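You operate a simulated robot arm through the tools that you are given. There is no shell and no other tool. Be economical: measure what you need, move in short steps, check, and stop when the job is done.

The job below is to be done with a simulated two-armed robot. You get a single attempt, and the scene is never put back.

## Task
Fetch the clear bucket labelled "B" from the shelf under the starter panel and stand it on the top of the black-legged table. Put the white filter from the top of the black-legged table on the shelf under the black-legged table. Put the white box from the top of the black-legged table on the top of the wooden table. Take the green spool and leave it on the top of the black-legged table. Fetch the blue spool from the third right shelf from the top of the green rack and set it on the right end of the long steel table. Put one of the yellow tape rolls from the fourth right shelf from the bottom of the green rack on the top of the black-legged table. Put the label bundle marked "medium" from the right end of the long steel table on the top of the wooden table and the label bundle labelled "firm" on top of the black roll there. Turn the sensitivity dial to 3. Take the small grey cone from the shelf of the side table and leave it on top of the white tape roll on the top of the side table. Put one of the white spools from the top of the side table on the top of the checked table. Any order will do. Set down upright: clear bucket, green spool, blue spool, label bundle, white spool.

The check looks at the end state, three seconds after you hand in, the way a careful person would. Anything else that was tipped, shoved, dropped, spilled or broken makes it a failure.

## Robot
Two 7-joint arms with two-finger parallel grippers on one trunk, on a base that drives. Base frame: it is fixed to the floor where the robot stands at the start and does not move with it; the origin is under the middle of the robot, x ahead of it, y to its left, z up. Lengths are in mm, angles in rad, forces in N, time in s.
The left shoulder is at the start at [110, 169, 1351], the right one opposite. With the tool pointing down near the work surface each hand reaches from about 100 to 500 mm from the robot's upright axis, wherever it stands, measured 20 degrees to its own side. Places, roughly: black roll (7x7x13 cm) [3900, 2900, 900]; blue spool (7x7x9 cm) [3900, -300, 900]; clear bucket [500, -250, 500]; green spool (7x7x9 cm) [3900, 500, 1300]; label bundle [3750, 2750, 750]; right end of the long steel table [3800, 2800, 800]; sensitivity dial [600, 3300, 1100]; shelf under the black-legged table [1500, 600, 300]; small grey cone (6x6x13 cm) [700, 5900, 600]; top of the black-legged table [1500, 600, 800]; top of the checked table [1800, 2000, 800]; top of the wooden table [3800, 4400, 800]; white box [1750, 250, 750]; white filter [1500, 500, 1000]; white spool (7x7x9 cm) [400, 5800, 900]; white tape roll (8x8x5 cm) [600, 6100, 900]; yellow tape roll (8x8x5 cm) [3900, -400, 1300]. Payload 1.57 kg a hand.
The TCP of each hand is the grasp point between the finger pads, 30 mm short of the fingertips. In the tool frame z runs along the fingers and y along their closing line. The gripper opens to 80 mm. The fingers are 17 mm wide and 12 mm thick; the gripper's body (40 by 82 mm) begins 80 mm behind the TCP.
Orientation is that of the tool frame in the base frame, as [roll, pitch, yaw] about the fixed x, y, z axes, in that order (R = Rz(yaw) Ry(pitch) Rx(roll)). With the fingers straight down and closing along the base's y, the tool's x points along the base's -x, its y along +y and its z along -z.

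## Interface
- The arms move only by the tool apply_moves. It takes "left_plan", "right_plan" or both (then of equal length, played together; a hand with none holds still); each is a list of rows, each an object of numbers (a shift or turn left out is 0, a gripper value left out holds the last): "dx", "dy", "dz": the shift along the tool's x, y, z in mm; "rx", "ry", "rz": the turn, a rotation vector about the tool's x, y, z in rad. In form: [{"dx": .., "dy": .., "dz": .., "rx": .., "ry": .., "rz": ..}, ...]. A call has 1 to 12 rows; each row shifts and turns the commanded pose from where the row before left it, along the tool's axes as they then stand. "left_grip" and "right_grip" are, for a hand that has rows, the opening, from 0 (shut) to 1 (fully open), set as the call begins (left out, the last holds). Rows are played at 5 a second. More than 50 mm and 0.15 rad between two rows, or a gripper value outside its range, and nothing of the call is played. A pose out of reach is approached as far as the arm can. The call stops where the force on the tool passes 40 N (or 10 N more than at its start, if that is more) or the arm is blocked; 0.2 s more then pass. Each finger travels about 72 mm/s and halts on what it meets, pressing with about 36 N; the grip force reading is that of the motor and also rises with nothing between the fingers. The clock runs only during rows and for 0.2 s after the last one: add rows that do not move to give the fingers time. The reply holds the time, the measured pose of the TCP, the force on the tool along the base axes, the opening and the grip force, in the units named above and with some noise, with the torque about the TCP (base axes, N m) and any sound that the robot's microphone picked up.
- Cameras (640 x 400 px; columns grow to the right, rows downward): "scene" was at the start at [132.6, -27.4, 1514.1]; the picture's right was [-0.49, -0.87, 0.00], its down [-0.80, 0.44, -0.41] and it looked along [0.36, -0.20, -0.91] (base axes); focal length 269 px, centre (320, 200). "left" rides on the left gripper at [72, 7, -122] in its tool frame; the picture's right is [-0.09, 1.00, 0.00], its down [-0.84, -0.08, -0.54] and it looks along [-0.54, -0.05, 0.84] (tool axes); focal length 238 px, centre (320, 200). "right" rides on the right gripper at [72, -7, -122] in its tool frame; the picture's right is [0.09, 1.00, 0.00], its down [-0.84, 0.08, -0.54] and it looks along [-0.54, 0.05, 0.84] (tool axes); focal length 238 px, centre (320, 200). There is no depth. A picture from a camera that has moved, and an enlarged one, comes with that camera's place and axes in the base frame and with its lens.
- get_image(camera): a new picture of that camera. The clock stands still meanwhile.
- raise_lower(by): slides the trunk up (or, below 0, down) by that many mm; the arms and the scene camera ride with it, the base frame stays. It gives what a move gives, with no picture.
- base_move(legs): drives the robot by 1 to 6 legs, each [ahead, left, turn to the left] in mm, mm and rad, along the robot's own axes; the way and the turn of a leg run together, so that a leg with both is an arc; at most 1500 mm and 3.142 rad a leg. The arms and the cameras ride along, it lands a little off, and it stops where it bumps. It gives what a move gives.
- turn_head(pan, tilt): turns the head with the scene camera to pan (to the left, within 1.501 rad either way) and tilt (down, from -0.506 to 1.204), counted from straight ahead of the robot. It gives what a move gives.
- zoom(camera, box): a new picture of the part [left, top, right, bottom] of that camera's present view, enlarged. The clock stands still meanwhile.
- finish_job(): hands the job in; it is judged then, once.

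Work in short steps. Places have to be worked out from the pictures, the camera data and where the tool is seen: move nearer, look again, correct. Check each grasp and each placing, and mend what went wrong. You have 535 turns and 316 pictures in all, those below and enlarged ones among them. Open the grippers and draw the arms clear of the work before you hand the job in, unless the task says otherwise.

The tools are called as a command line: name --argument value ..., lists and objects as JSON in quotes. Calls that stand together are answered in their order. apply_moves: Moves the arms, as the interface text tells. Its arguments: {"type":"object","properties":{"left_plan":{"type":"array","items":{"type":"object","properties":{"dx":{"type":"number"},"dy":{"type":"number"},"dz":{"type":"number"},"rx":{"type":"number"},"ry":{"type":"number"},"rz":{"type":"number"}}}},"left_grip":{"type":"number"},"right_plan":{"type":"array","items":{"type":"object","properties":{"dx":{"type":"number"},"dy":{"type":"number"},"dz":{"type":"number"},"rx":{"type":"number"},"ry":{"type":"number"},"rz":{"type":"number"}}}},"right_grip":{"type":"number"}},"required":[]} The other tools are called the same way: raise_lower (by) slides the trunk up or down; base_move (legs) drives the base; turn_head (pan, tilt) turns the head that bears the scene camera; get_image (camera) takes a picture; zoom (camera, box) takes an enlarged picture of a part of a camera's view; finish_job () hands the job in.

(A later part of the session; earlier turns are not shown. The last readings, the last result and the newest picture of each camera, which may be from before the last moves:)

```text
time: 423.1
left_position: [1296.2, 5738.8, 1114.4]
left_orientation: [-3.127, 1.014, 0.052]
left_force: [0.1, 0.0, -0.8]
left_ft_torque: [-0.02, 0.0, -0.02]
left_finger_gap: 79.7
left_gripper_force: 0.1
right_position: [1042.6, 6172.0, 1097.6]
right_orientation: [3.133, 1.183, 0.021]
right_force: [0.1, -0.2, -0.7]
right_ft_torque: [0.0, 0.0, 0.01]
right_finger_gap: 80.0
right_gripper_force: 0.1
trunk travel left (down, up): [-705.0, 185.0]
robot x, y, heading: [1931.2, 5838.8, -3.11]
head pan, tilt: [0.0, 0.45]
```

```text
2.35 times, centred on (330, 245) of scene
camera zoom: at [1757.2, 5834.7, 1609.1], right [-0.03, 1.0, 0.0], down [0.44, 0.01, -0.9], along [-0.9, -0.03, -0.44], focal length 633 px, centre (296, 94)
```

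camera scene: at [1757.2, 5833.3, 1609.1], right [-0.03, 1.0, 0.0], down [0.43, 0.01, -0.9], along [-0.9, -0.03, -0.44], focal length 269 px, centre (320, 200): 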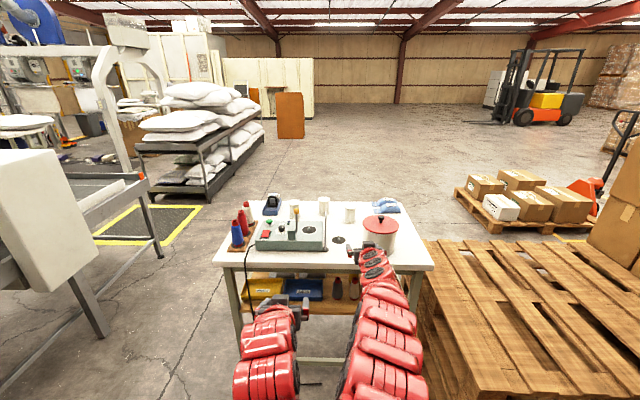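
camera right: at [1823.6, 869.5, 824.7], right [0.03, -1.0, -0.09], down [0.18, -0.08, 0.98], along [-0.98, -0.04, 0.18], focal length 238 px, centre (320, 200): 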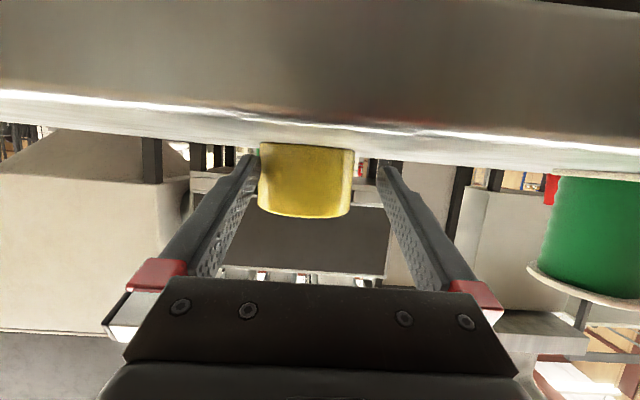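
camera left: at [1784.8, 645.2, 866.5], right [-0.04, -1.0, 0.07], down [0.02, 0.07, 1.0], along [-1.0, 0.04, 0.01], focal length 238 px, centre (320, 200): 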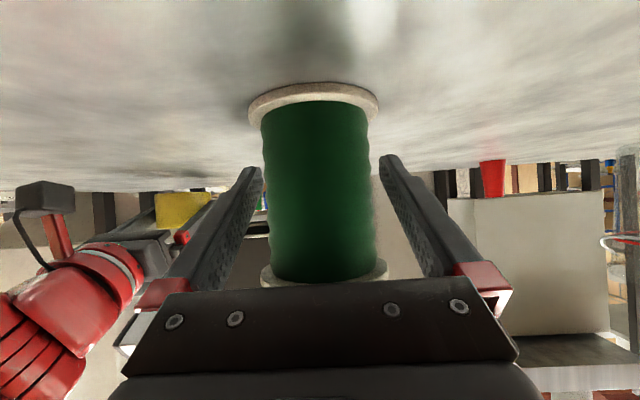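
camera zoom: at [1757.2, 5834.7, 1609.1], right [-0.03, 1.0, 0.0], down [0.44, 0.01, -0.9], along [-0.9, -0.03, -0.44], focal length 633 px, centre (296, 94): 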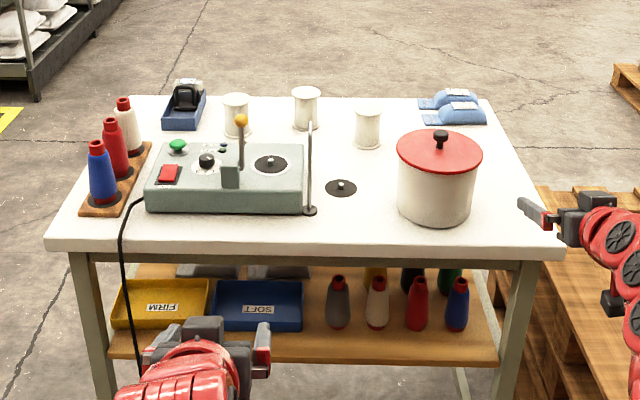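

Table top is z≈865, edge x≈857; grey cone ≈[735,5890] on the shelf (z≈540). The tape roll must be behind the pot. Pick the cone first: bring the right hand in line, shift base, lower the trunk.

apply_moves --right_plan '[{"dy": 47}, {"dy": 47}, {"dy": 47}, {"dy": 47}, {"dy": 47}, {"dy": 35}, {}]'

base_move --legs '[[0, 30, -0.03]]'

raise_lower --by -400

raise_lower --by -80

get_image --camera "right"

get_image --camera "scene"

```text
time: 424.7
left_position: [1296.4, 5737.9, 1113.5]
left_orientation: [-3.127, 1.012, 0.053]
left_force: [-0.7, 0.1, 0.4]
left_ft_torque: [0.01, 0.02, -0.01]
left_finger_gap: 79.9
left_gripper_force: 0.1
right_position: [1046.8, 5902.3, 1097.5]
right_orientation: [3.138, 1.181, 0.021]
right_force: [0.5, -0.2, -0.3]
right_ft_torque: [-0.02, 0.0, -0.01]
right_finger_gap: 79.8
right_gripper_force: 0.0
trunk travel left (down, up): [-705.0, 185.0]
robot x, y, heading: [1931.7, 5838.2, -3.115]
head pan, tilt: [0.0, 0.45]
```

```text
time: 425.5
left_position: [1294.1, 5730.5, 1113.8]
left_orientation: [-3.13, 1.015, 0.019]
left_force: [-0.7, 0.5, 0.7]
left_ft_torque: [-0.02, 0.01, 0.02]
left_finger_gap: 80.2
left_gripper_force: 0.0
right_position: [1049.7, 5901.1, 1097.2]
right_orientation: [3.134, 1.184, -0.011]
right_force: [-0.3, 1.1, 0.1]
right_ft_torque: [-0.01, -0.02, -0.03]
right_finger_gap: 79.9
right_gripper_force: 0.0
trunk travel left (down, up): [-705.0, 185.0]
robot x, y, heading: [1927.7, 5805.6, 3.139]
head pan, tilt: [0.0, 0.45]
```

```text
time: 429.4
left_position: [1294.0, 5729.6, 714.6]
left_orientation: [-3.127, 1.014, 0.02]
left_force: [-0.1, 0.4, 0.5]
left_ft_torque: [-0.05, -0.01, 0.05]
left_finger_gap: 79.8
left_gripper_force: 0.1
right_position: [1050.2, 5899.8, 697.1]
right_orientation: [3.14, 1.182, -0.009]
right_force: [-0.7, -0.5, -0.2]
right_ft_torque: [0.03, 0.03, 0.0]
right_finger_gap: 79.9
right_gripper_force: 0.1
trunk travel left (down, up): [-305.0, 585.0]
robot x, y, heading: [1928.8, 5806.9, 3.14]
head pan, tilt: [0.0, 0.45]
```

```text
time: 430.5
left_position: [1294.4, 5730.3, 633.8]
left_orientation: [-3.125, 1.014, 0.022]
left_force: [0.7, 0.1, 0.6]
left_ft_torque: [-0.01, 0.0, -0.02]
left_finger_gap: 79.9
left_gripper_force: 0.0
right_position: [1050.4, 5899.5, 617.3]
right_orientation: [3.14, 1.183, -0.008]
right_force: [0.0, -0.3, 0.2]
right_ft_torque: [-0.04, -0.01, -0.02]
right_finger_gap: 80.0
right_gripper_force: 0.1
trunk travel left (down, up): [-225.0, 665.0]
robot x, y, heading: [1930.1, 5806.4, 3.142]
head pan, tilt: [0.0, 0.45]
```

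```text
134 pictures are left
camera right: at [1190.9, 5905.7, 595.6], right [0.03, -1.0, -0.08], down [0.19, -0.08, 0.98], along [-0.98, -0.04, 0.18], focal length 238 px, centre (320, 200)
```

right: 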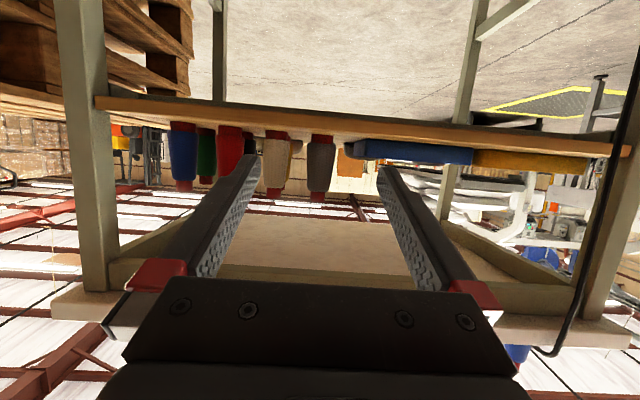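

```text
133 pictures are left
camera scene: at [1758.1, 5809.6, 1129.1], right [0.0, 1.0, 0.0], down [0.44, 0.0, -0.9], along [-0.9, 0.0, -0.44], focal length 269 px, centre (320, 200)
```

scene: 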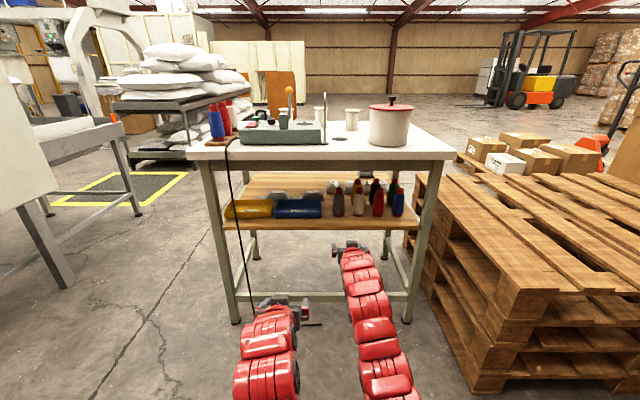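

Grey cone base ≈[725,5888], shelf z≈555. Shift 11 mm and drive 250 ahead, then look.

apply_moves --right_plan '[{"dy": 11}, {}]'

base_move --legs '[[240, 0, 0]]'

get_image --camera "right"

```text
time: 431.1
left_position: [1294.5, 5728.9, 634.7]
left_orientation: [-3.127, 1.014, 0.024]
left_force: [0.1, 0.2, 0.1]
left_ft_torque: [-0.02, 0.01, 0.04]
left_finger_gap: 80.2
left_gripper_force: 0.1
right_position: [1049.8, 5890.0, 617.4]
right_orientation: [3.14, 1.185, -0.007]
right_force: [-0.6, 0.4, 0.5]
right_ft_torque: [0.02, 0.0, 0.0]
right_finger_gap: 79.9
right_gripper_force: 0.1
trunk travel left (down, up): [-225.0, 665.0]
robot x, y, heading: [1926.7, 5809.3, 3.138]
head pan, tilt: [0.0, 0.45]
```

```text
time: 432.9
left_position: [1057.7, 5732.5, 634.7]
left_orientation: [-3.125, 1.013, 0.019]
left_force: [-0.3, 0.5, 0.5]
left_ft_torque: [0.0, -0.03, -0.01]
left_finger_gap: 79.9
left_gripper_force: 0.1
right_position: [814.0, 5893.1, 616.2]
right_orientation: [3.14, 1.183, -0.011]
right_force: [0.7, -0.3, -0.9]
right_ft_torque: [0.06, 0.03, -0.02]
right_finger_gap: 79.9
right_gripper_force: 0.0
trunk travel left (down, up): [-225.0, 665.0]
robot x, y, heading: [1693.3, 5809.9, 3.136]
head pan, tilt: [0.0, 0.45]
```

```text
132 pictures are left
camera right: at [955.2, 5898.3, 594.6], right [0.03, -1.0, -0.08], down [0.18, -0.08, 0.98], along [-0.98, -0.04, 0.18], focal length 238 px, centre (320, 200)
```

right: 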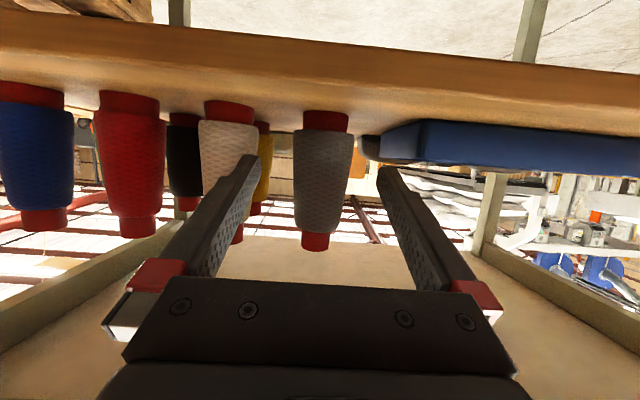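

Blue tray is close on one side, so I raise 25 mm, shift 5 mm and narrow the opening slightly, then advance 40.

raise_lower --by 25

apply_moves --right_plan '[{"dy": 4}, {"dx": -7.6, "dz": 18.5}, {"dx": -7.6, "dz": 18.5}, {}]' --right_grip 0.92

get_image --camera "right"

```text
time: 433.6
left_position: [1058.5, 5732.2, 658.2]
left_orientation: [-3.126, 1.014, 0.02]
left_force: [-0.2, -1.2, -0.1]
left_ft_torque: [0.0, 0.01, -0.01]
left_finger_gap: 80.1
left_gripper_force: 0.0
right_position: [814.7, 5893.0, 641.8]
right_orientation: [-3.141, 1.183, -0.01]
right_force: [0.0, 0.1, 0.2]
right_ft_torque: [0.02, 0.01, -0.01]
right_finger_gap: 80.1
right_gripper_force: 0.0
trunk travel left (down, up): [-250.0, 640.0]
robot x, y, heading: [1692.7, 5805.5, 3.135]
head pan, tilt: [0.0, 0.45]
```

```text
time: 434.6
left_position: [1057.8, 5732.5, 658.0]
left_orientation: [-3.125, 1.014, 0.019]
left_force: [0.0, -0.2, 0.7]
left_ft_torque: [-0.01, 0.02, -0.02]
left_finger_gap: 79.8
left_gripper_force: 0.1
right_position: [774.9, 5888.9, 642.7]
right_orientation: [3.141, 1.183, -0.01]
right_force: [1.0, 0.3, -0.6]
right_ft_torque: [0.03, -0.02, -0.04]
right_finger_gap: 73.7
right_gripper_force: 0.0
trunk travel left (down, up): [-250.0, 640.0]
robot x, y, heading: [1694.1, 5807.4, 3.14]
head pan, tilt: [0.0, 0.45]
```

```text
131 pictures are left
camera right: at [915.6, 5895.2, 620.3], right [0.03, -1.0, -0.08], down [0.18, -0.08, 0.98], along [-0.98, -0.04, 0.18], focal length 238 px, centre (320, 200)
```

right: 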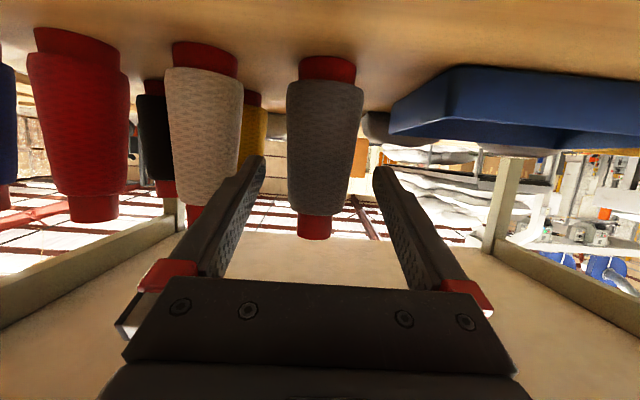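

Shift 3 more and advance 42 mm.

apply_moves --right_plan '[{"dy": 3}, {"dx": -7.9, "dz": 19.4}, {"dx": -7.9, "dz": 19.4}, {}]'

get_image --camera "right"

```text
time: 435.6
left_position: [1058.9, 5733.2, 658.8]
left_orientation: [-3.125, 1.012, 0.018]
left_force: [-0.4, -0.5, 0.7]
left_ft_torque: [-0.02, -0.04, 0.0]
left_finger_gap: 80.1
left_gripper_force: 0.1
right_position: [752.6, 5886.9, 643.3]
right_orientation: [3.14, 1.184, -0.009]
right_force: [-0.3, -0.2, -0.5]
right_ft_torque: [-0.01, 0.03, 0.01]
right_finger_gap: 73.6
right_gripper_force: 0.1
right hand out of reach, approached as far as the arm can: row 3
trunk travel left (down, up): [-250.0, 640.0]
robot x, y, heading: [1692.2, 5812.2, 3.135]
head pan, tilt: [0.0, 0.45]
```

```text
130 pictures are left
camera right: at [893.9, 5891.7, 620.2], right [0.03, -1.0, -0.08], down [0.18, -0.08, 0.98], along [-0.98, -0.04, 0.18], focal length 238 px, centre (320, 200)
```

right: 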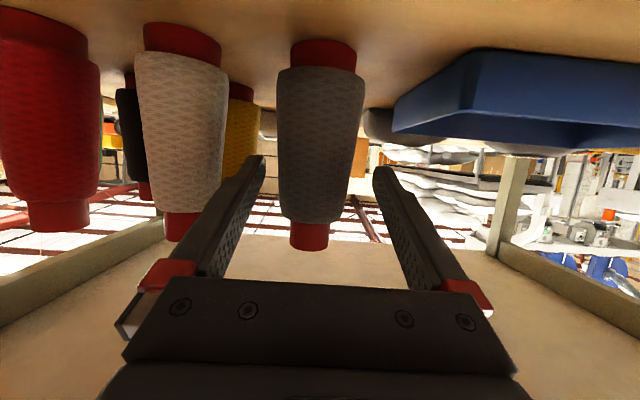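

Arm at its limit; advance the base 23 mm, then close.

base_move --legs '[[23, 0, 0]]'

get_image --camera "right"

```text
time: 436.4
left_position: [1033.7, 5732.5, 658.3]
left_orientation: [-3.126, 1.013, 0.019]
left_force: [-0.6, -0.5, -0.1]
left_ft_torque: [-0.01, -0.01, -0.02]
left_finger_gap: 79.9
left_gripper_force: 0.1
right_position: [729.2, 5885.9, 641.8]
right_orientation: [3.139, 1.182, -0.01]
right_force: [0.3, -0.5, -0.3]
right_ft_torque: [0.01, -0.02, 0.0]
right_finger_gap: 73.5
right_gripper_force: 0.1
trunk travel left (down, up): [-250.0, 640.0]
robot x, y, heading: [1672.7, 5807.4, 3.135]
head pan, tilt: [0.0, 0.45]
```

```text
129 pictures are left
camera right: at [870.6, 5891.6, 619.6], right [0.03, -1.0, -0.08], down [0.18, -0.08, 0.98], along [-0.98, -0.04, 0.18], focal length 238 px, centre (320, 200)
```

right: 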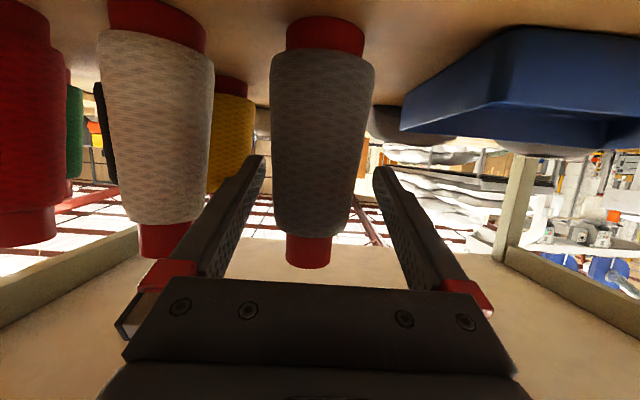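

Cone between the fingers. Close and lift 35 mm.

apply_moves --right_plan '[{}, {}, {}, {}]' --right_grip 0

raise_lower --by 30

get_image --camera "right"

```text
time: 437.4
left_position: [1036.1, 5732.2, 659.3]
left_orientation: [-3.125, 1.014, 0.018]
left_force: [0.7, 0.3, -0.1]
left_ft_torque: [0.0, -0.02, -0.01]
left_finger_gap: 80.0
left_gripper_force: 0.1
right_position: [730.9, 5886.9, 643.3]
right_orientation: [3.14, 1.183, -0.01]
right_force: [-1.3, 1.4, 2.9]
right_ft_torque: [0.04, 0.12, -0.01]
right_finger_gap: 43.7
right_gripper_force: 35.9
trunk travel left (down, up): [-250.0, 640.0]
robot x, y, heading: [1671.3, 5809.9, 3.134]
head pan, tilt: [0.0, 0.45]
```

```text
time: 438.2
left_position: [1035.7, 5731.5, 688.7]
left_orientation: [-3.126, 1.015, 0.02]
left_force: [-0.7, 0.2, 0.0]
left_ft_torque: [0.0, 0.03, 0.03]
left_finger_gap: 80.0
left_gripper_force: 0.0
right_position: [729.1, 5886.4, 670.9]
right_orientation: [3.141, 1.181, -0.009]
right_force: [-0.6, -0.6, -1.0]
right_ft_torque: [0.0, 0.04, -0.03]
right_finger_gap: 43.3
right_gripper_force: 36.3
trunk travel left (down, up): [-280.0, 610.0]
robot x, y, heading: [1669.0, 5807.6, 3.137]
head pan, tilt: [0.0, 0.45]
```

```text
128 pictures are left
camera right: at [870.8, 5891.6, 649.6], right [0.03, -1.0, -0.08], down [0.18, -0.08, 0.98], along [-0.98, -0.04, 0.18], focal length 238 px, centre (320, 200)
```

right: 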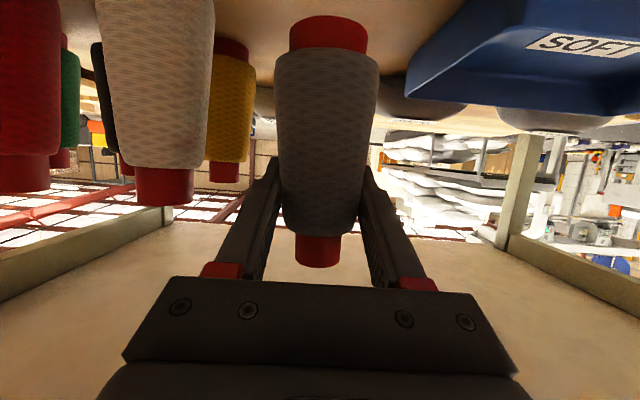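

Cone held (base ≈87 mm below the TCP). Back out, raise high and look for the white tape roll behind the pot.

base_move --legs '[[-350, 0, 0]]'

raise_lower --by 400

raise_lower --by 200

zoom --camera "scene" --box '[200, 150, 460, 330]'

```text
time: 440.4
left_position: [1374.3, 5729.6, 689.2]
left_orientation: [-3.126, 1.014, 0.021]
left_force: [0.4, 0.6, -1.2]
left_ft_torque: [-0.03, 0.01, 0.02]
left_finger_gap: 80.2
left_gripper_force: 0.0
right_position: [1069.3, 5883.2, 672.3]
right_orientation: [3.14, 1.186, -0.008]
right_force: [-0.4, 0.5, -1.3]
right_ft_torque: [-0.04, 0.0, -0.01]
right_finger_gap: 43.5
right_gripper_force: 35.1
trunk travel left (down, up): [-280.0, 610.0]
robot x, y, heading: [2012.8, 5804.5, 3.137]
head pan, tilt: [0.0, 0.45]
```

```text
time: 444.2
left_position: [1373.9, 5729.7, 1089.5]
left_orientation: [-3.127, 1.014, 0.021]
left_force: [-0.1, -0.4, -0.2]
left_ft_torque: [-0.01, -0.01, -0.03]
left_finger_gap: 79.9
left_gripper_force: 0.1
right_position: [1068.0, 5882.7, 1071.8]
right_orientation: [-3.141, 1.182, -0.008]
right_force: [-0.4, -0.6, -1.3]
right_ft_torque: [-0.04, 0.03, 0.01]
right_finger_gap: 43.6
right_gripper_force: 36.2
trunk travel left (down, up): [-680.0, 210.0]
robot x, y, heading: [2011.1, 5808.1, 3.138]
head pan, tilt: [0.0, 0.45]
```

```text
time: 446.4
left_position: [1374.1, 5729.2, 1288.8]
left_orientation: [-3.127, 1.016, 0.022]
left_force: [-0.3, 0.2, -0.2]
left_ft_torque: [-0.02, 0.0, 0.0]
left_finger_gap: 79.8
left_gripper_force: 0.2
right_position: [1070.2, 5883.3, 1272.0]
right_orientation: [3.14, 1.183, -0.009]
right_force: [0.4, -0.2, -1.5]
right_ft_torque: [0.01, -0.03, 0.02]
right_finger_gap: 43.5
right_gripper_force: 36.3
trunk travel left (down, up): [-880.0, 10.0]
robot x, y, heading: [2009.8, 5806.7, 3.136]
head pan, tilt: [0.0, 0.45]
```

```text
2.22 times, centred on (330, 240) of scene
camera zoom: at [1837.9, 5809.4, 1784.0], right [0.0, 1.0, 0.0], down [0.44, 0.0, -0.9], along [-0.9, 0.0, -0.44], focal length 598 px, centre (298, 111)
```

zoom: 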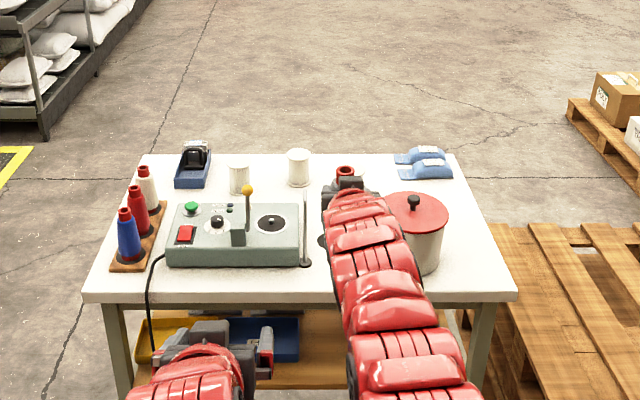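

Not visible from here; go around to the −x side of the side table (south of it), facing +x.

base_move --legs '[[0, 960, 0], [1200, 0, 0], [1250, 0, 0]]'

base_move --legs '[[0, 0, 1.57], [0, 0, 1.57], [0, 1000, 0]]'

turn_head --pan 0 --tilt 0.6

get_image --camera "scene"

```text
time: 463.1
left_position: [-1096.1, 4812.4, 1289.5]
left_orientation: [-3.125, 1.015, 0.001]
left_force: [-1.7, 0.2, 0.1]
left_ft_torque: [0.01, -0.01, -0.01]
left_finger_gap: 80.1
left_gripper_force: 0.0
right_position: [-1399.0, 4972.9, 1272.1]
right_orientation: [3.138, 1.181, -0.029]
right_force: [1.1, -0.3, -2.2]
right_ft_torque: [0.04, 0.0, 0.01]
right_finger_gap: 42.6
right_gripper_force: 36.5
trunk travel left (down, up): [-880.0, 10.0]
robot x, y, heading: [-458.7, 4880.2, 3.119]
head pan, tilt: [0.0, 0.45]
```

```text
time: 475.9
left_position: [174.3, 5958.6, 1290.1]
left_orientation: [-3.126, 1.015, -3.115]
left_force: [-0.4, -1.0, 1.0]
left_ft_torque: [0.01, 0.02, 0.01]
left_finger_gap: 79.8
left_gripper_force: 0.1
right_position: [482.6, 5806.5, 1272.0]
right_orientation: [-3.142, 1.182, 3.137]
right_force: [-0.1, 0.7, -2.3]
right_ft_torque: [-0.02, -0.04, 0.01]
right_finger_gap: 43.1
right_gripper_force: 35.9
trunk travel left (down, up): [-880.0, 10.0]
robot x, y, heading: [-460.1, 5875.3, 0.004]
head pan, tilt: [0.0, 0.45]
```

```text
time: 476.6
left_position: [175.2, 5959.0, 1289.0]
left_orientation: [-3.126, 1.012, -3.116]
left_force: [-0.1, 0.2, -0.1]
left_ft_torque: [0.0, 0.03, -0.01]
left_finger_gap: 79.9
left_gripper_force: 0.1
right_position: [480.1, 5809.2, 1273.5]
right_orientation: [3.139, 1.181, 3.14]
right_force: [-0.3, 0.1, -1.2]
right_ft_torque: [0.02, 0.01, -0.01]
right_finger_gap: 42.9
right_gripper_force: 36.2
trunk travel left (down, up): [-880.0, 10.0]
robot x, y, heading: [-461.5, 5881.1, -0.001]
head pan, tilt: [0.0, 0.6]
```

```text
126 pictures are left
camera scene: at [-292.2, 5880.4, 1770.5], right [0.0, -1.0, 0.0], down [-0.56, 0.0, -0.83], along [0.83, 0.0, -0.56], focal length 269 px, centre (320, 200)
```

scene: 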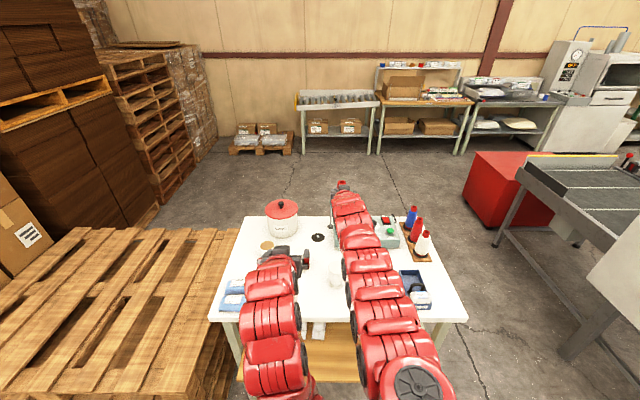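

The white tape roll (brown core) is at ≈[603,6120]. Zoom to check it and the spools.

zoom --camera "scene" --box '[210, 180, 450, 330]'

```text
2.67 times, centred on (330, 255) of scene
camera zoom: at [-292.2, 5880.4, 1770.5], right [0.0, -1.0, 0.0], down [-0.56, 0.0, -0.83], along [0.83, 0.0, -0.56], focal length 717 px, centre (293, 53)
```

zoom: 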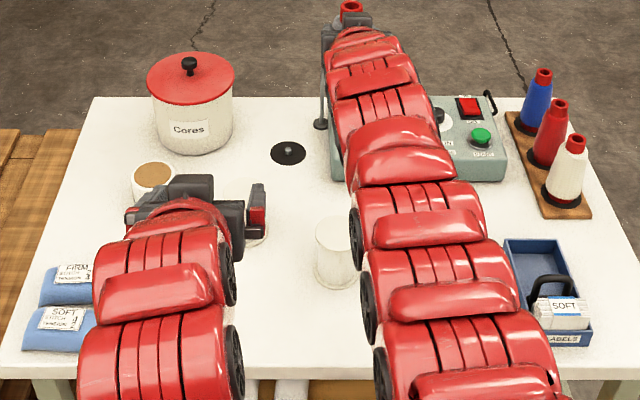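

Tape roll ≈[606,6118], top z≈915. Back off 200, lower 200 and retract the right arm to a workable pose.

base_move --legs '[[-200, 0, 0]]'

raise_lower --by -200

apply_moves --right_plan '[{"dx": 13.3, "dz": -32.4}, {"dx": 13.3, "dz": -32.4}, {"dx": 13.3, "dz": -32.4}, {"dx": 13.3, "dz": -32.4}, {"dx": 13.3, "dz": -32.4}, {}]'

```text
time: 478.3
left_position: [-24.4, 5959.0, 1288.1]
left_orientation: [-3.129, 1.012, -3.114]
left_force: [0.6, 0.7, 0.0]
left_ft_torque: [0.01, -0.01, 0.04]
left_finger_gap: 80.6
left_gripper_force: 0.1
right_position: [281.5, 5807.3, 1269.0]
right_orientation: [3.139, 1.181, 3.14]
right_force: [0.2, -0.3, -1.6]
right_ft_torque: [0.02, -0.03, 0.01]
right_finger_gap: 42.5
right_gripper_force: 36.1
trunk travel left (down, up): [-880.0, 10.0]
robot x, y, heading: [-665.3, 5878.9, -0.0]
head pan, tilt: [0.0, 0.6]
```

```text
time: 480.4
left_position: [-26.7, 5957.6, 1089.9]
left_orientation: [-3.127, 1.014, -3.113]
left_force: [-0.2, 0.6, 0.5]
left_ft_torque: [-0.02, -0.02, -0.02]
left_finger_gap: 80.0
left_gripper_force: 0.1
right_position: [279.0, 5807.0, 1072.9]
right_orientation: [3.139, 1.182, 3.139]
right_force: [0.2, -0.3, -1.2]
right_ft_torque: [-0.06, 0.0, 0.01]
right_finger_gap: 42.8
right_gripper_force: 36.3
trunk travel left (down, up): [-680.0, 210.0]
robot x, y, heading: [-664.5, 5876.5, 0.004]
head pan, tilt: [0.0, 0.6]
```

```text
time: 481.8
left_position: [-26.8, 5958.8, 1088.3]
left_orientation: [-3.127, 1.014, -3.113]
left_force: [0.2, 1.1, 0.3]
left_ft_torque: [-0.03, 0.01, 0.02]
left_finger_gap: 80.1
left_gripper_force: 0.0
right_position: [103.7, 5806.3, 1070.8]
right_orientation: [3.139, 1.18, 3.139]
right_force: [0.9, -0.2, -2.7]
right_ft_torque: [0.0, 0.02, -0.06]
right_finger_gap: 42.9
right_gripper_force: 35.8
trunk travel left (down, up): [-680.0, 210.0]
robot x, y, heading: [-666.1, 5877.9, 0.008]
head pan, tilt: [0.0, 0.6]
```

Turn left 0.25 and drive 430 toward the tape roll.

base_move --legs '[[0, 0, 0.245], [430, -10, 0]]'

turn_head --pan -0.1 --tilt 0.75

get_image --camera "scene"

get_image --camera "right"

```text
time: 485.4
left_position: [362.6, 6206.6, 1089.8]
left_orientation: [-3.127, 1.013, -2.873]
left_force: [0.4, 0.7, -0.3]
left_ft_torque: [0.0, -0.03, -0.01]
left_finger_gap: 80.3
left_gripper_force: 0.1
right_position: [524.3, 6089.3, 1071.3]
right_orientation: [3.139, 1.182, -2.901]
right_force: [1.1, 0.0, -1.9]
right_ft_torque: [0.0, -0.01, 0.01]
right_finger_gap: 42.8
right_gripper_force: 36.5
trunk travel left (down, up): [-680.0, 210.0]
robot x, y, heading: [-236.4, 5971.4, 0.248]
head pan, tilt: [0.0, 0.6]
```

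```text
time: 486.1
left_position: [362.1, 6205.9, 1089.3]
left_orientation: [-3.128, 1.015, -2.873]
left_force: [0.0, -0.4, 0.2]
left_ft_torque: [0.01, -0.01, 0.0]
left_finger_gap: 79.8
left_gripper_force: 0.2
right_position: [525.2, 6088.7, 1072.3]
right_orientation: [3.14, 1.181, -2.901]
right_force: [-0.3, 0.0, -1.1]
right_ft_torque: [0.0, -0.01, -0.03]
right_finger_gap: 43.1
right_gripper_force: 36.1
trunk travel left (down, up): [-680.0, 210.0]
robot x, y, heading: [-235.9, 5975.1, 0.243]
head pan, tilt: [-0.099, 0.75]
```

```text
124 pictures are left
camera scene: at [-75.4, 6007.5, 1557.6], right [0.15, -0.99, 0.0], down [-0.67, -0.1, -0.73], along [0.72, 0.11, -0.68], focal length 269 px, centre (320, 200)
```

scene: 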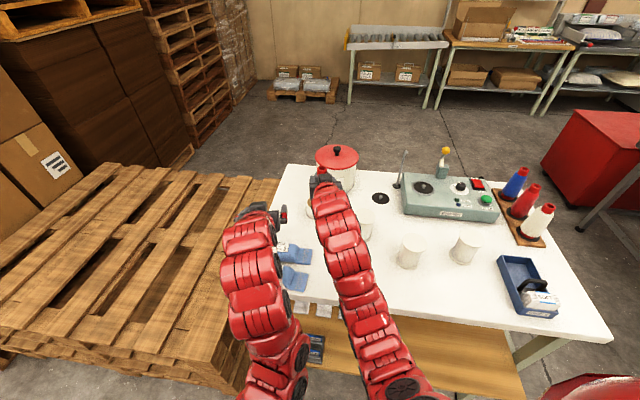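

```text
123 pictures are left
camera right: at [391.6, 6048.8, 1049.3], right [-0.27, 0.96, -0.08], down [-0.2, 0.03, 0.98], along [0.94, 0.28, 0.18], focal length 238 px, centre (320, 200)
```

right: 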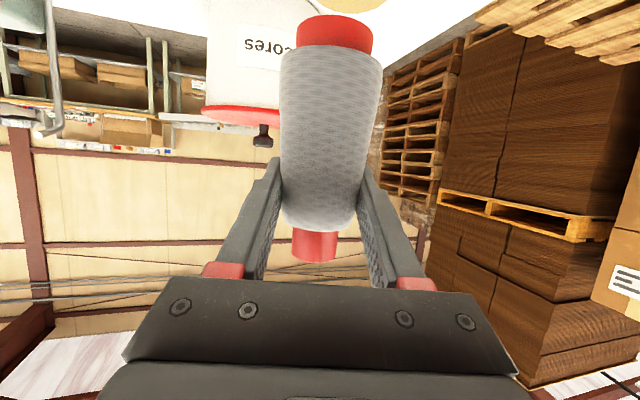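

Continue 72 mm ahead, then view from the scene camera zoomed.

base_move --legs '[[72, 8, 0]]'

zoom --camera "scene" --box '[240, 130, 400, 250]'

get_image --camera "left"

```text
time: 487.1
left_position: [428.4, 6231.6, 1089.0]
left_orientation: [-3.127, 1.011, -2.871]
left_force: [0.0, 0.0, -0.5]
left_ft_torque: [-0.01, 0.01, 0.02]
left_finger_gap: 79.9
left_gripper_force: 0.1
right_position: [592.0, 6115.1, 1069.9]
right_orientation: [3.141, 1.182, -2.902]
right_force: [0.7, 0.1, -1.3]
right_ft_torque: [-0.01, 0.0, 0.01]
right_finger_gap: 43.0
right_gripper_force: 36.3
trunk travel left (down, up): [-680.0, 210.0]
robot x, y, heading: [-170.1, 6001.4, 0.246]
head pan, tilt: [-0.099, 0.75]
```

```text
3.33 times, centred on (320, 190) of scene
camera zoom: at [-8.6, 6032.9, 1557.5], right [0.15, -0.99, 0.0], down [-0.68, -0.1, -0.73], along [0.72, 0.11, -0.68], focal length 897 px, centre (320, 233)
```

zoom: 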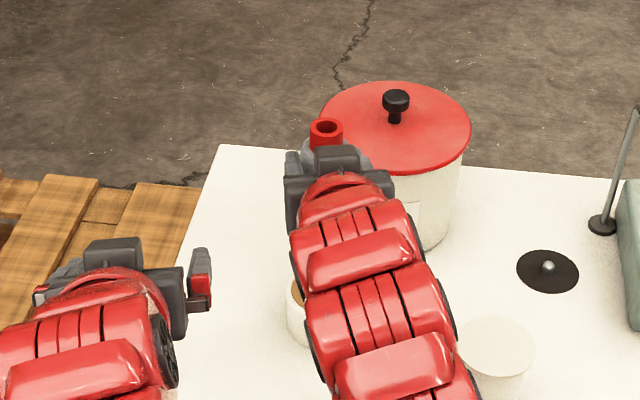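

```text
121 pictures are left
camera left: at [290.1, 6202.0, 1092.7], right [-0.21, 0.98, 0.07], down [0.0, -0.07, 1.0], along [0.98, 0.21, 0.01], focal length 238 px, centre (320, 200)
```

left: 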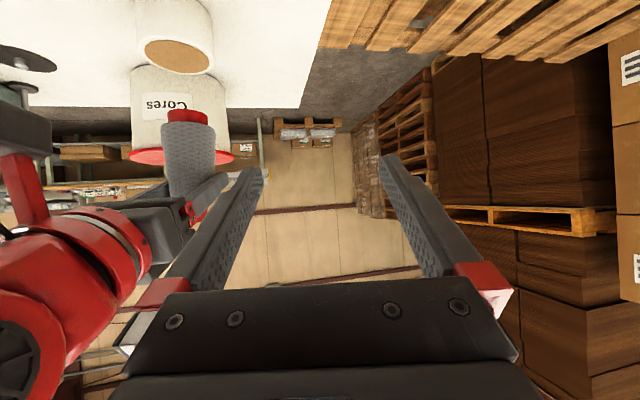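

The left camera sees both cone and roll; the roll's centre ≈[600,6114]. Nudge forward 9 mm, lower 40 by trunk, and check.

apply_moves --right_plan '[{"dx": -3.4, "dz": 8.3}, {}]'

raise_lower --by -40

zoom --camera "left" --box '[80, 0, 280, 200]'

get_image --camera "right"

```text
time: 487.7
left_position: [427.2, 6230.9, 1089.2]
left_orientation: [-3.128, 1.014, -2.871]
left_force: [0.7, 0.1, -0.6]
left_ft_torque: [0.04, -0.01, 0.04]
left_finger_gap: 79.6
left_gripper_force: 0.1
right_position: [601.2, 6116.8, 1071.3]
right_orientation: [3.141, 1.182, -2.902]
right_force: [0.2, 0.9, -1.7]
right_ft_torque: [0.01, 0.03, 0.01]
right_finger_gap: 42.8
right_gripper_force: 36.2
trunk travel left (down, up): [-680.0, 210.0]
robot x, y, heading: [-169.1, 5997.2, 0.245]
head pan, tilt: [-0.099, 0.75]
```

```text
time: 488.5
left_position: [426.9, 6231.1, 1048.5]
left_orientation: [-3.127, 1.014, -2.872]
left_force: [-0.6, -0.3, 0.1]
left_ft_torque: [0.02, -0.02, -0.01]
left_finger_gap: 80.1
left_gripper_force: 0.1
right_position: [599.7, 6115.8, 1030.2]
right_orientation: [3.14, 1.181, -2.901]
right_force: [1.0, 1.1, -0.4]
right_ft_torque: [-0.01, 0.01, 0.02]
right_finger_gap: 42.9
right_gripper_force: 35.8
trunk travel left (down, up): [-640.0, 250.0]
robot x, y, heading: [-171.4, 6001.5, 0.244]
head pan, tilt: [-0.099, 0.75]
```

```text
2.00 times, centred on (180, 100) of left
camera zoom: at [289.1, 6201.6, 1053.2], right [-0.21, 0.98, 0.07], down [0.0, -0.07, 1.0], along [0.98, 0.21, 0.01], focal length 477 px, centre (600, 400)
```

zoom: 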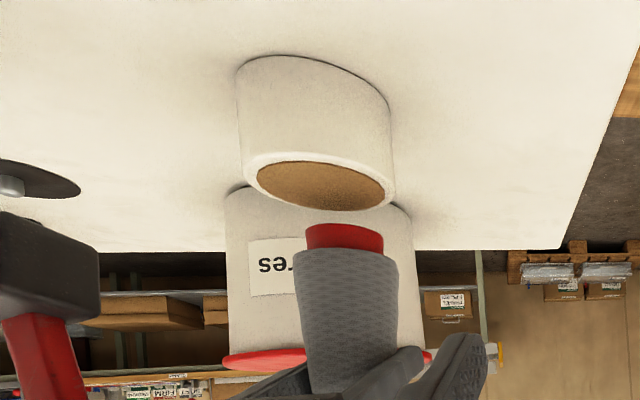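

```text
119 pictures are left
camera right: at [466.1, 6076.5, 1009.4], right [-0.27, 0.96, -0.08], down [-0.2, 0.03, 0.98], along [0.94, 0.28, 0.18], focal length 238 px, centre (320, 200)
```

right: 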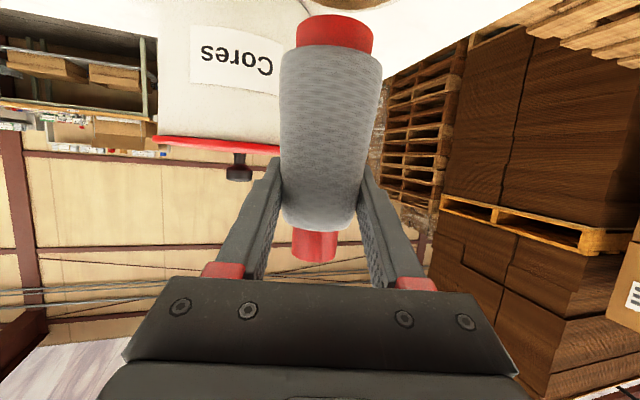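

Relative to the roll, the cone is ~12 mm too far in +y. Shift −12 along the closing line and re-check.

apply_moves --right_plan '[{"dy": -12}, {}]'

raise_lower --by -14

zoom --camera "left" --box '[80, 0, 280, 200]'

zoom --camera "scene" --box '[270, 140, 370, 240]'

```text
time: 489.1
left_position: [426.8, 6232.1, 1049.1]
left_orientation: [-3.127, 1.014, -2.872]
left_force: [0.1, -0.5, 0.4]
left_ft_torque: [-0.03, 0.0, -0.01]
left_finger_gap: 80.2
left_gripper_force: 0.0
right_position: [603.1, 6104.8, 1031.0]
right_orientation: [3.139, 1.181, -2.899]
right_force: [0.5, -0.4, -1.5]
right_ft_torque: [0.02, 0.01, 0.02]
right_finger_gap: 42.8
right_gripper_force: 36.3
trunk travel left (down, up): [-640.0, 250.0]
robot x, y, heading: [-169.2, 5998.1, 0.246]
head pan, tilt: [-0.099, 0.75]
```

```text
time: 489.7
left_position: [426.5, 6231.6, 1036.4]
left_orientation: [-3.128, 1.013, -2.869]
left_force: [0.3, 0.5, -0.6]
left_ft_torque: [0.0, 0.01, 0.01]
left_finger_gap: 80.0
left_gripper_force: 0.0
right_position: [602.9, 6103.3, 1016.7]
right_orientation: [3.14, 1.181, -2.9]
right_force: [-0.1, 0.1, -2.0]
right_ft_torque: [-0.01, 0.03, -0.03]
right_finger_gap: 42.7
right_gripper_force: 35.6
trunk travel left (down, up): [-626.0, 264.0]
robot x, y, heading: [-169.8, 6001.6, 0.246]
head pan, tilt: [-0.099, 0.75]
```

```text
2.00 times, centred on (180, 100) of left
camera zoom: at [289.2, 6201.6, 1039.2], right [-0.21, 0.98, 0.07], down [0.0, -0.07, 1.0], along [0.98, 0.21, 0.01], focal length 477 px, centre (600, 400)
```

zoom: 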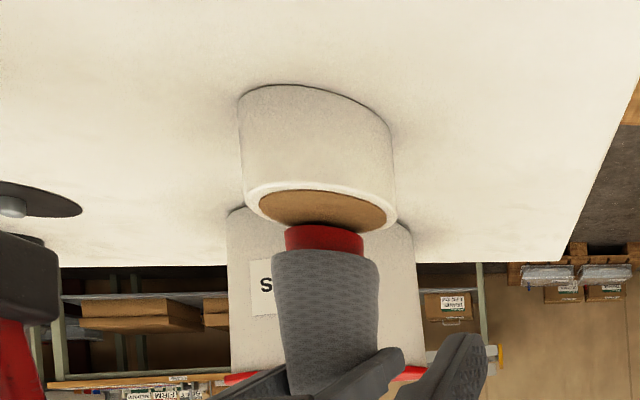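

```text
4.00 times, centred on (320, 190) of scene
camera zoom: at [-9.9, 6032.3, 1503.6], right [0.15, -0.99, 0.0], down [-0.67, -0.1, -0.73], along [0.72, 0.11, -0.68], focal length 1076 px, centre (320, 240)
```

zoom: 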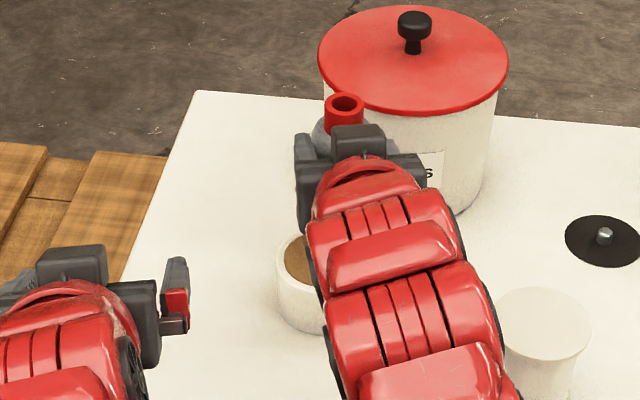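

Left and scene views disagree by ~1 cm; check with the right camera, which looks along the hand.

zoom --camera "right" --box '[220, 0, 460, 150]'

```text
2.67 times, centred on (340, 75) of right
camera zoom: at [469.0, 6064.3, 995.3], right [-0.27, 0.96, -0.08], down [-0.2, 0.03, 0.98], along [0.94, 0.28, 0.18], focal length 636 px, centre (267, 533)
```

zoom: 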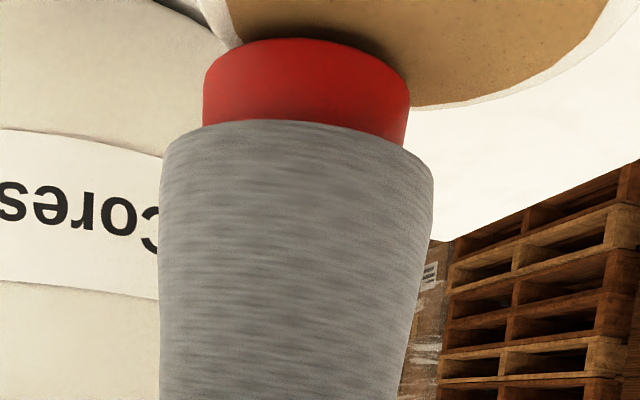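

Proper triangulation from left+right cameras gives the roll top at [582,6114,922]. Raise 15 mm, then move the cone (−21,+11).

raise_lower --by 18

apply_moves --right_plan '[{"dy": 15.7, "dx": 6.7, "dz": -16.5}, {}]'

zoom --camera "right" --box '[220, 0, 460, 150]'

zoom --camera "left" --box '[80, 0, 280, 200]'

```text
time: 490.4
left_position: [427.5, 6230.6, 1052.8]
left_orientation: [-3.127, 1.013, -2.871]
left_force: [0.2, -0.3, 1.0]
left_ft_torque: [0.03, 0.03, 0.0]
left_finger_gap: 80.2
left_gripper_force: 0.0
right_position: [603.7, 6104.2, 1035.5]
right_orientation: [3.14, 1.184, -2.901]
right_force: [0.0, 0.1, -1.2]
right_ft_torque: [-0.03, 0.05, 0.0]
right_finger_gap: 42.9
right_gripper_force: 35.9
trunk travel left (down, up): [-644.0, 246.0]
robot x, y, heading: [-170.6, 5996.4, 0.249]
head pan, tilt: [-0.099, 0.75]
```

```text
time: 491.0
left_position: [429.2, 6230.1, 1053.8]
left_orientation: [-3.128, 1.011, -2.874]
left_force: [0.9, 0.5, 0.2]
left_ft_torque: [-0.02, 0.01, 0.0]
left_finger_gap: 80.1
left_gripper_force: 0.0
right_position: [582.5, 6116.1, 1036.5]
right_orientation: [3.14, 1.181, -2.902]
right_force: [0.3, -0.7, -1.0]
right_ft_torque: [0.01, 0.01, 0.02]
right_finger_gap: 42.7
right_gripper_force: 36.3
trunk travel left (down, up): [-644.0, 246.0]
robot x, y, heading: [-165.8, 5996.2, 0.251]
head pan, tilt: [-0.099, 0.75]
```

```text
2.67 times, centred on (340, 75) of right
camera zoom: at [449.2, 6075.5, 1013.1], right [-0.27, 0.96, -0.08], down [-0.2, 0.03, 0.98], along [0.94, 0.28, 0.18], focal length 636 px, centre (267, 533)
```

zoom: 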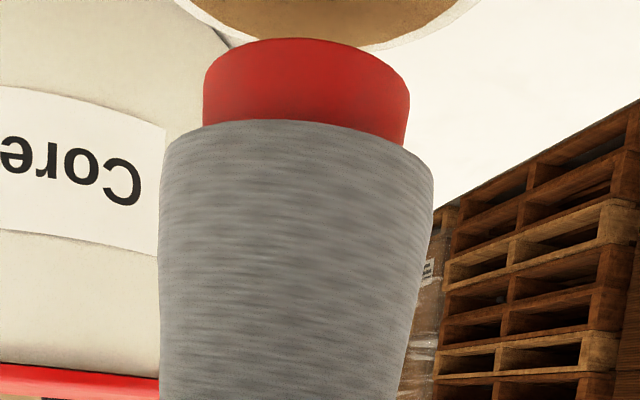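

```text
2.00 times, centred on (180, 100) of left
camera zoom: at [289.9, 6201.4, 1056.9], right [-0.21, 0.98, 0.07], down [0.0, -0.07, 1.0], along [0.98, 0.21, 0.01], focal length 477 px, centre (600, 400)
```

zoom: 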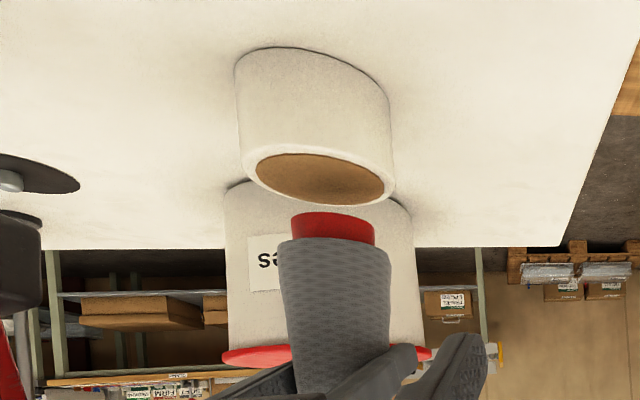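

Remaining offset is mostly depth (0–11 mm). Pull back 8 mm along the approach and lower gently to contact.

apply_moves --right_plan '[{"dx": 3, "dz": -7.4}, {}]'

apply_moves --right_plan '[{"dx": 5.5, "dz": 2.3}, {"dx": 4.6, "dz": 1.9}, {"dx": 2.8, "dz": 1.1}, {"dx": 2.8, "dz": 1.1}, {}]'

zoom --camera "left" --box '[80, 0, 280, 200]'

zoom --camera "right" --box '[220, 0, 460, 150]'

```text
time: 491.6
left_position: [427.7, 6231.7, 1053.8]
left_orientation: [-3.129, 1.015, -2.872]
left_force: [-0.2, -0.7, 0.6]
left_ft_torque: [-0.02, 0.02, 0.03]
left_finger_gap: 80.1
left_gripper_force: 0.1
right_position: [575.5, 6114.9, 1034.1]
right_orientation: [3.139, 1.181, -2.901]
right_force: [-0.7, -0.1, -0.9]
right_ft_torque: [-0.04, 0.0, -0.03]
right_finger_gap: 43.0
right_gripper_force: 35.9
trunk travel left (down, up): [-644.0, 246.0]
robot x, y, heading: [-169.4, 5998.1, 0.246]
head pan, tilt: [-0.099, 0.75]
```

```text
time: 492.8
left_position: [428.7, 6231.5, 1054.1]
left_orientation: [-3.128, 1.013, -2.872]
left_force: [-0.4, 0.0, 0.3]
left_ft_torque: [0.01, 0.02, -0.01]
left_finger_gap: 80.1
left_gripper_force: 0.1
right_position: [574.6, 6113.7, 1017.7]
right_orientation: [3.14, 1.181, -2.901]
right_force: [0.5, 0.0, -2.1]
right_ft_torque: [0.0, -0.02, 0.02]
right_finger_gap: 42.7
right_gripper_force: 36.1
trunk travel left (down, up): [-644.0, 246.0]
robot x, y, heading: [-171.2, 5996.3, 0.243]
head pan, tilt: [-0.099, 0.75]
```

```text
2.00 times, centred on (180, 100) of left
camera zoom: at [289.3, 6201.7, 1057.1], right [-0.21, 0.98, 0.07], down [0.0, -0.07, 1.0], along [0.98, 0.21, 0.01], focal length 477 px, centre (600, 400)
```

zoom: 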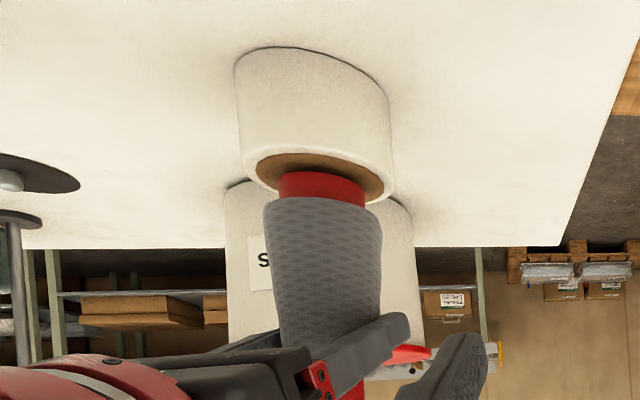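

```text
2.67 times, centred on (340, 75) of right
camera zoom: at [440.7, 6073.7, 996.2], right [-0.27, 0.96, -0.08], down [-0.2, 0.03, 0.98], along [0.94, 0.28, 0.18], focal length 636 px, centre (267, 533)
```

zoom: 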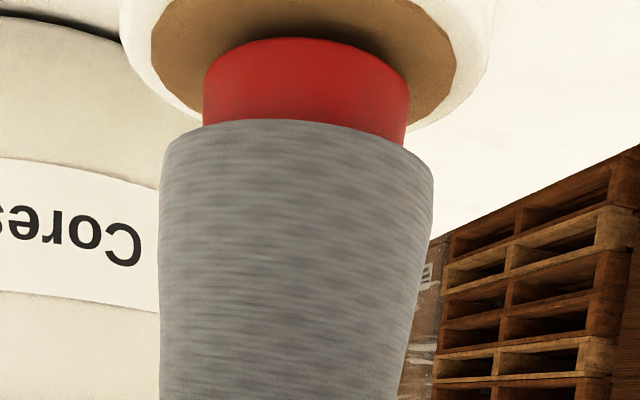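

Centred in both views. Lower in 2–3 mm steps to contact.

apply_moves --right_plan '[{"dx": 2.3, "dz": 0.95}, {"dx": 2.3, "dz": 0.95}, {"dx": 2.3, "dz": 0.95}, {"dx": 2.3, "dz": 0.95}, {}]'

```text
time: 494.0
left_position: [426.0, 6230.5, 1054.6]
left_orientation: [-3.127, 1.016, -2.871]
left_force: [1.1, 0.3, 0.3]
left_ft_torque: [-0.03, -0.03, -0.02]
left_finger_gap: 80.1
left_gripper_force: 0.2
right_position: [573.0, 6114.3, 1012.6]
right_orientation: [3.142, 1.191, -2.9]
right_force: [6.9, 3.7, 20.2]
right_ft_torque: [-0.1, -0.56, 0.1]
right_finger_gap: 42.8
right_gripper_force: 36.5
trunk travel left (down, up): [-644.0, 246.0]
robot x, y, heading: [-174.1, 5995.5, 0.248]
head pan, tilt: [-0.099, 0.75]
```

Contact (20 N). Ease 3 mm, open, then check before retracting.

apply_moves --right_plan '[{"dx": -2.3, "dz": -0.95}, {}]'

apply_moves --right_plan '[{}, {}, {}, {}]' --right_grip 1

get_image --camera "right"

zoom --camera "left" --box '[80, 0, 280, 200]'

```text
time: 494.6
left_position: [426.0, 6230.5, 1054.5]
left_orientation: [-3.126, 1.016, -2.871]
left_force: [0.1, 0.0, 0.2]
left_ft_torque: [0.0, -0.01, 0.02]
left_finger_gap: 79.7
left_gripper_force: 0.1
right_position: [571.9, 6113.6, 1012.6]
right_orientation: [-3.141, 1.186, -2.9]
right_force: [6.0, 3.7, 18.7]
right_ft_torque: [0.0, -0.61, 0.08]
right_finger_gap: 42.9
right_gripper_force: 36.2
trunk travel left (down, up): [-644.0, 246.0]
robot x, y, heading: [-169.3, 6002.0, 0.247]
head pan, tilt: [-0.099, 0.75]
```

```text
time: 495.6
left_position: [427.5, 6229.7, 1053.9]
left_orientation: [-3.127, 1.013, -2.872]
left_force: [0.5, -1.0, 0.8]
left_ft_torque: [0.0, -0.01, 0.02]
left_finger_gap: 79.9
left_gripper_force: 0.1
right_position: [572.9, 6113.6, 1010.9]
right_orientation: [3.14, 1.182, -2.902]
right_force: [0.1, 0.7, 0.0]
right_ft_torque: [0.03, 0.03, 0.02]
right_finger_gap: 80.0
right_gripper_force: 0.1
trunk travel left (down, up): [-644.0, 246.0]
robot x, y, heading: [-171.2, 5998.7, 0.243]
head pan, tilt: [-0.099, 0.75]
```

```text
111 pictures are left
camera right: at [440.0, 6073.2, 989.0], right [-0.27, 0.96, -0.08], down [-0.2, 0.03, 0.98], along [0.94, 0.28, 0.18], focal length 238 px, centre (320, 200)
```

right: 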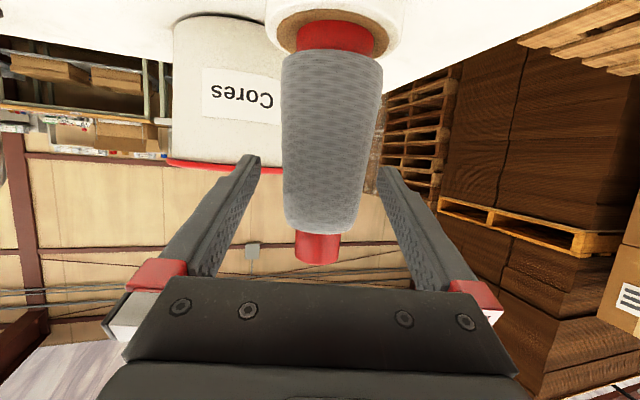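

```text
2.00 times, centred on (180, 100) of left
camera zoom: at [289.0, 6201.6, 1057.2], right [-0.21, 0.98, 0.07], down [0.0, -0.07, 1.0], along [0.98, 0.21, 0.01], focal length 477 px, centre (600, 400)
```

zoom: 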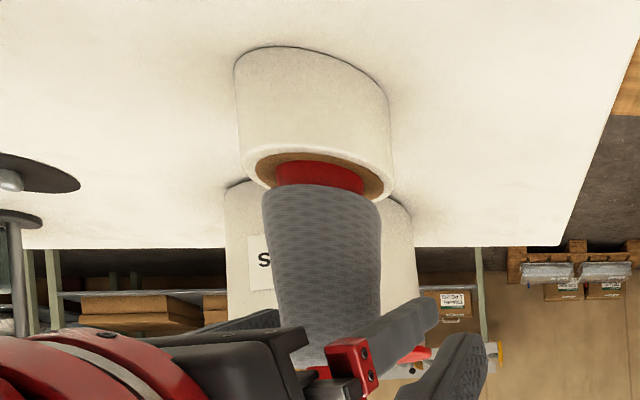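

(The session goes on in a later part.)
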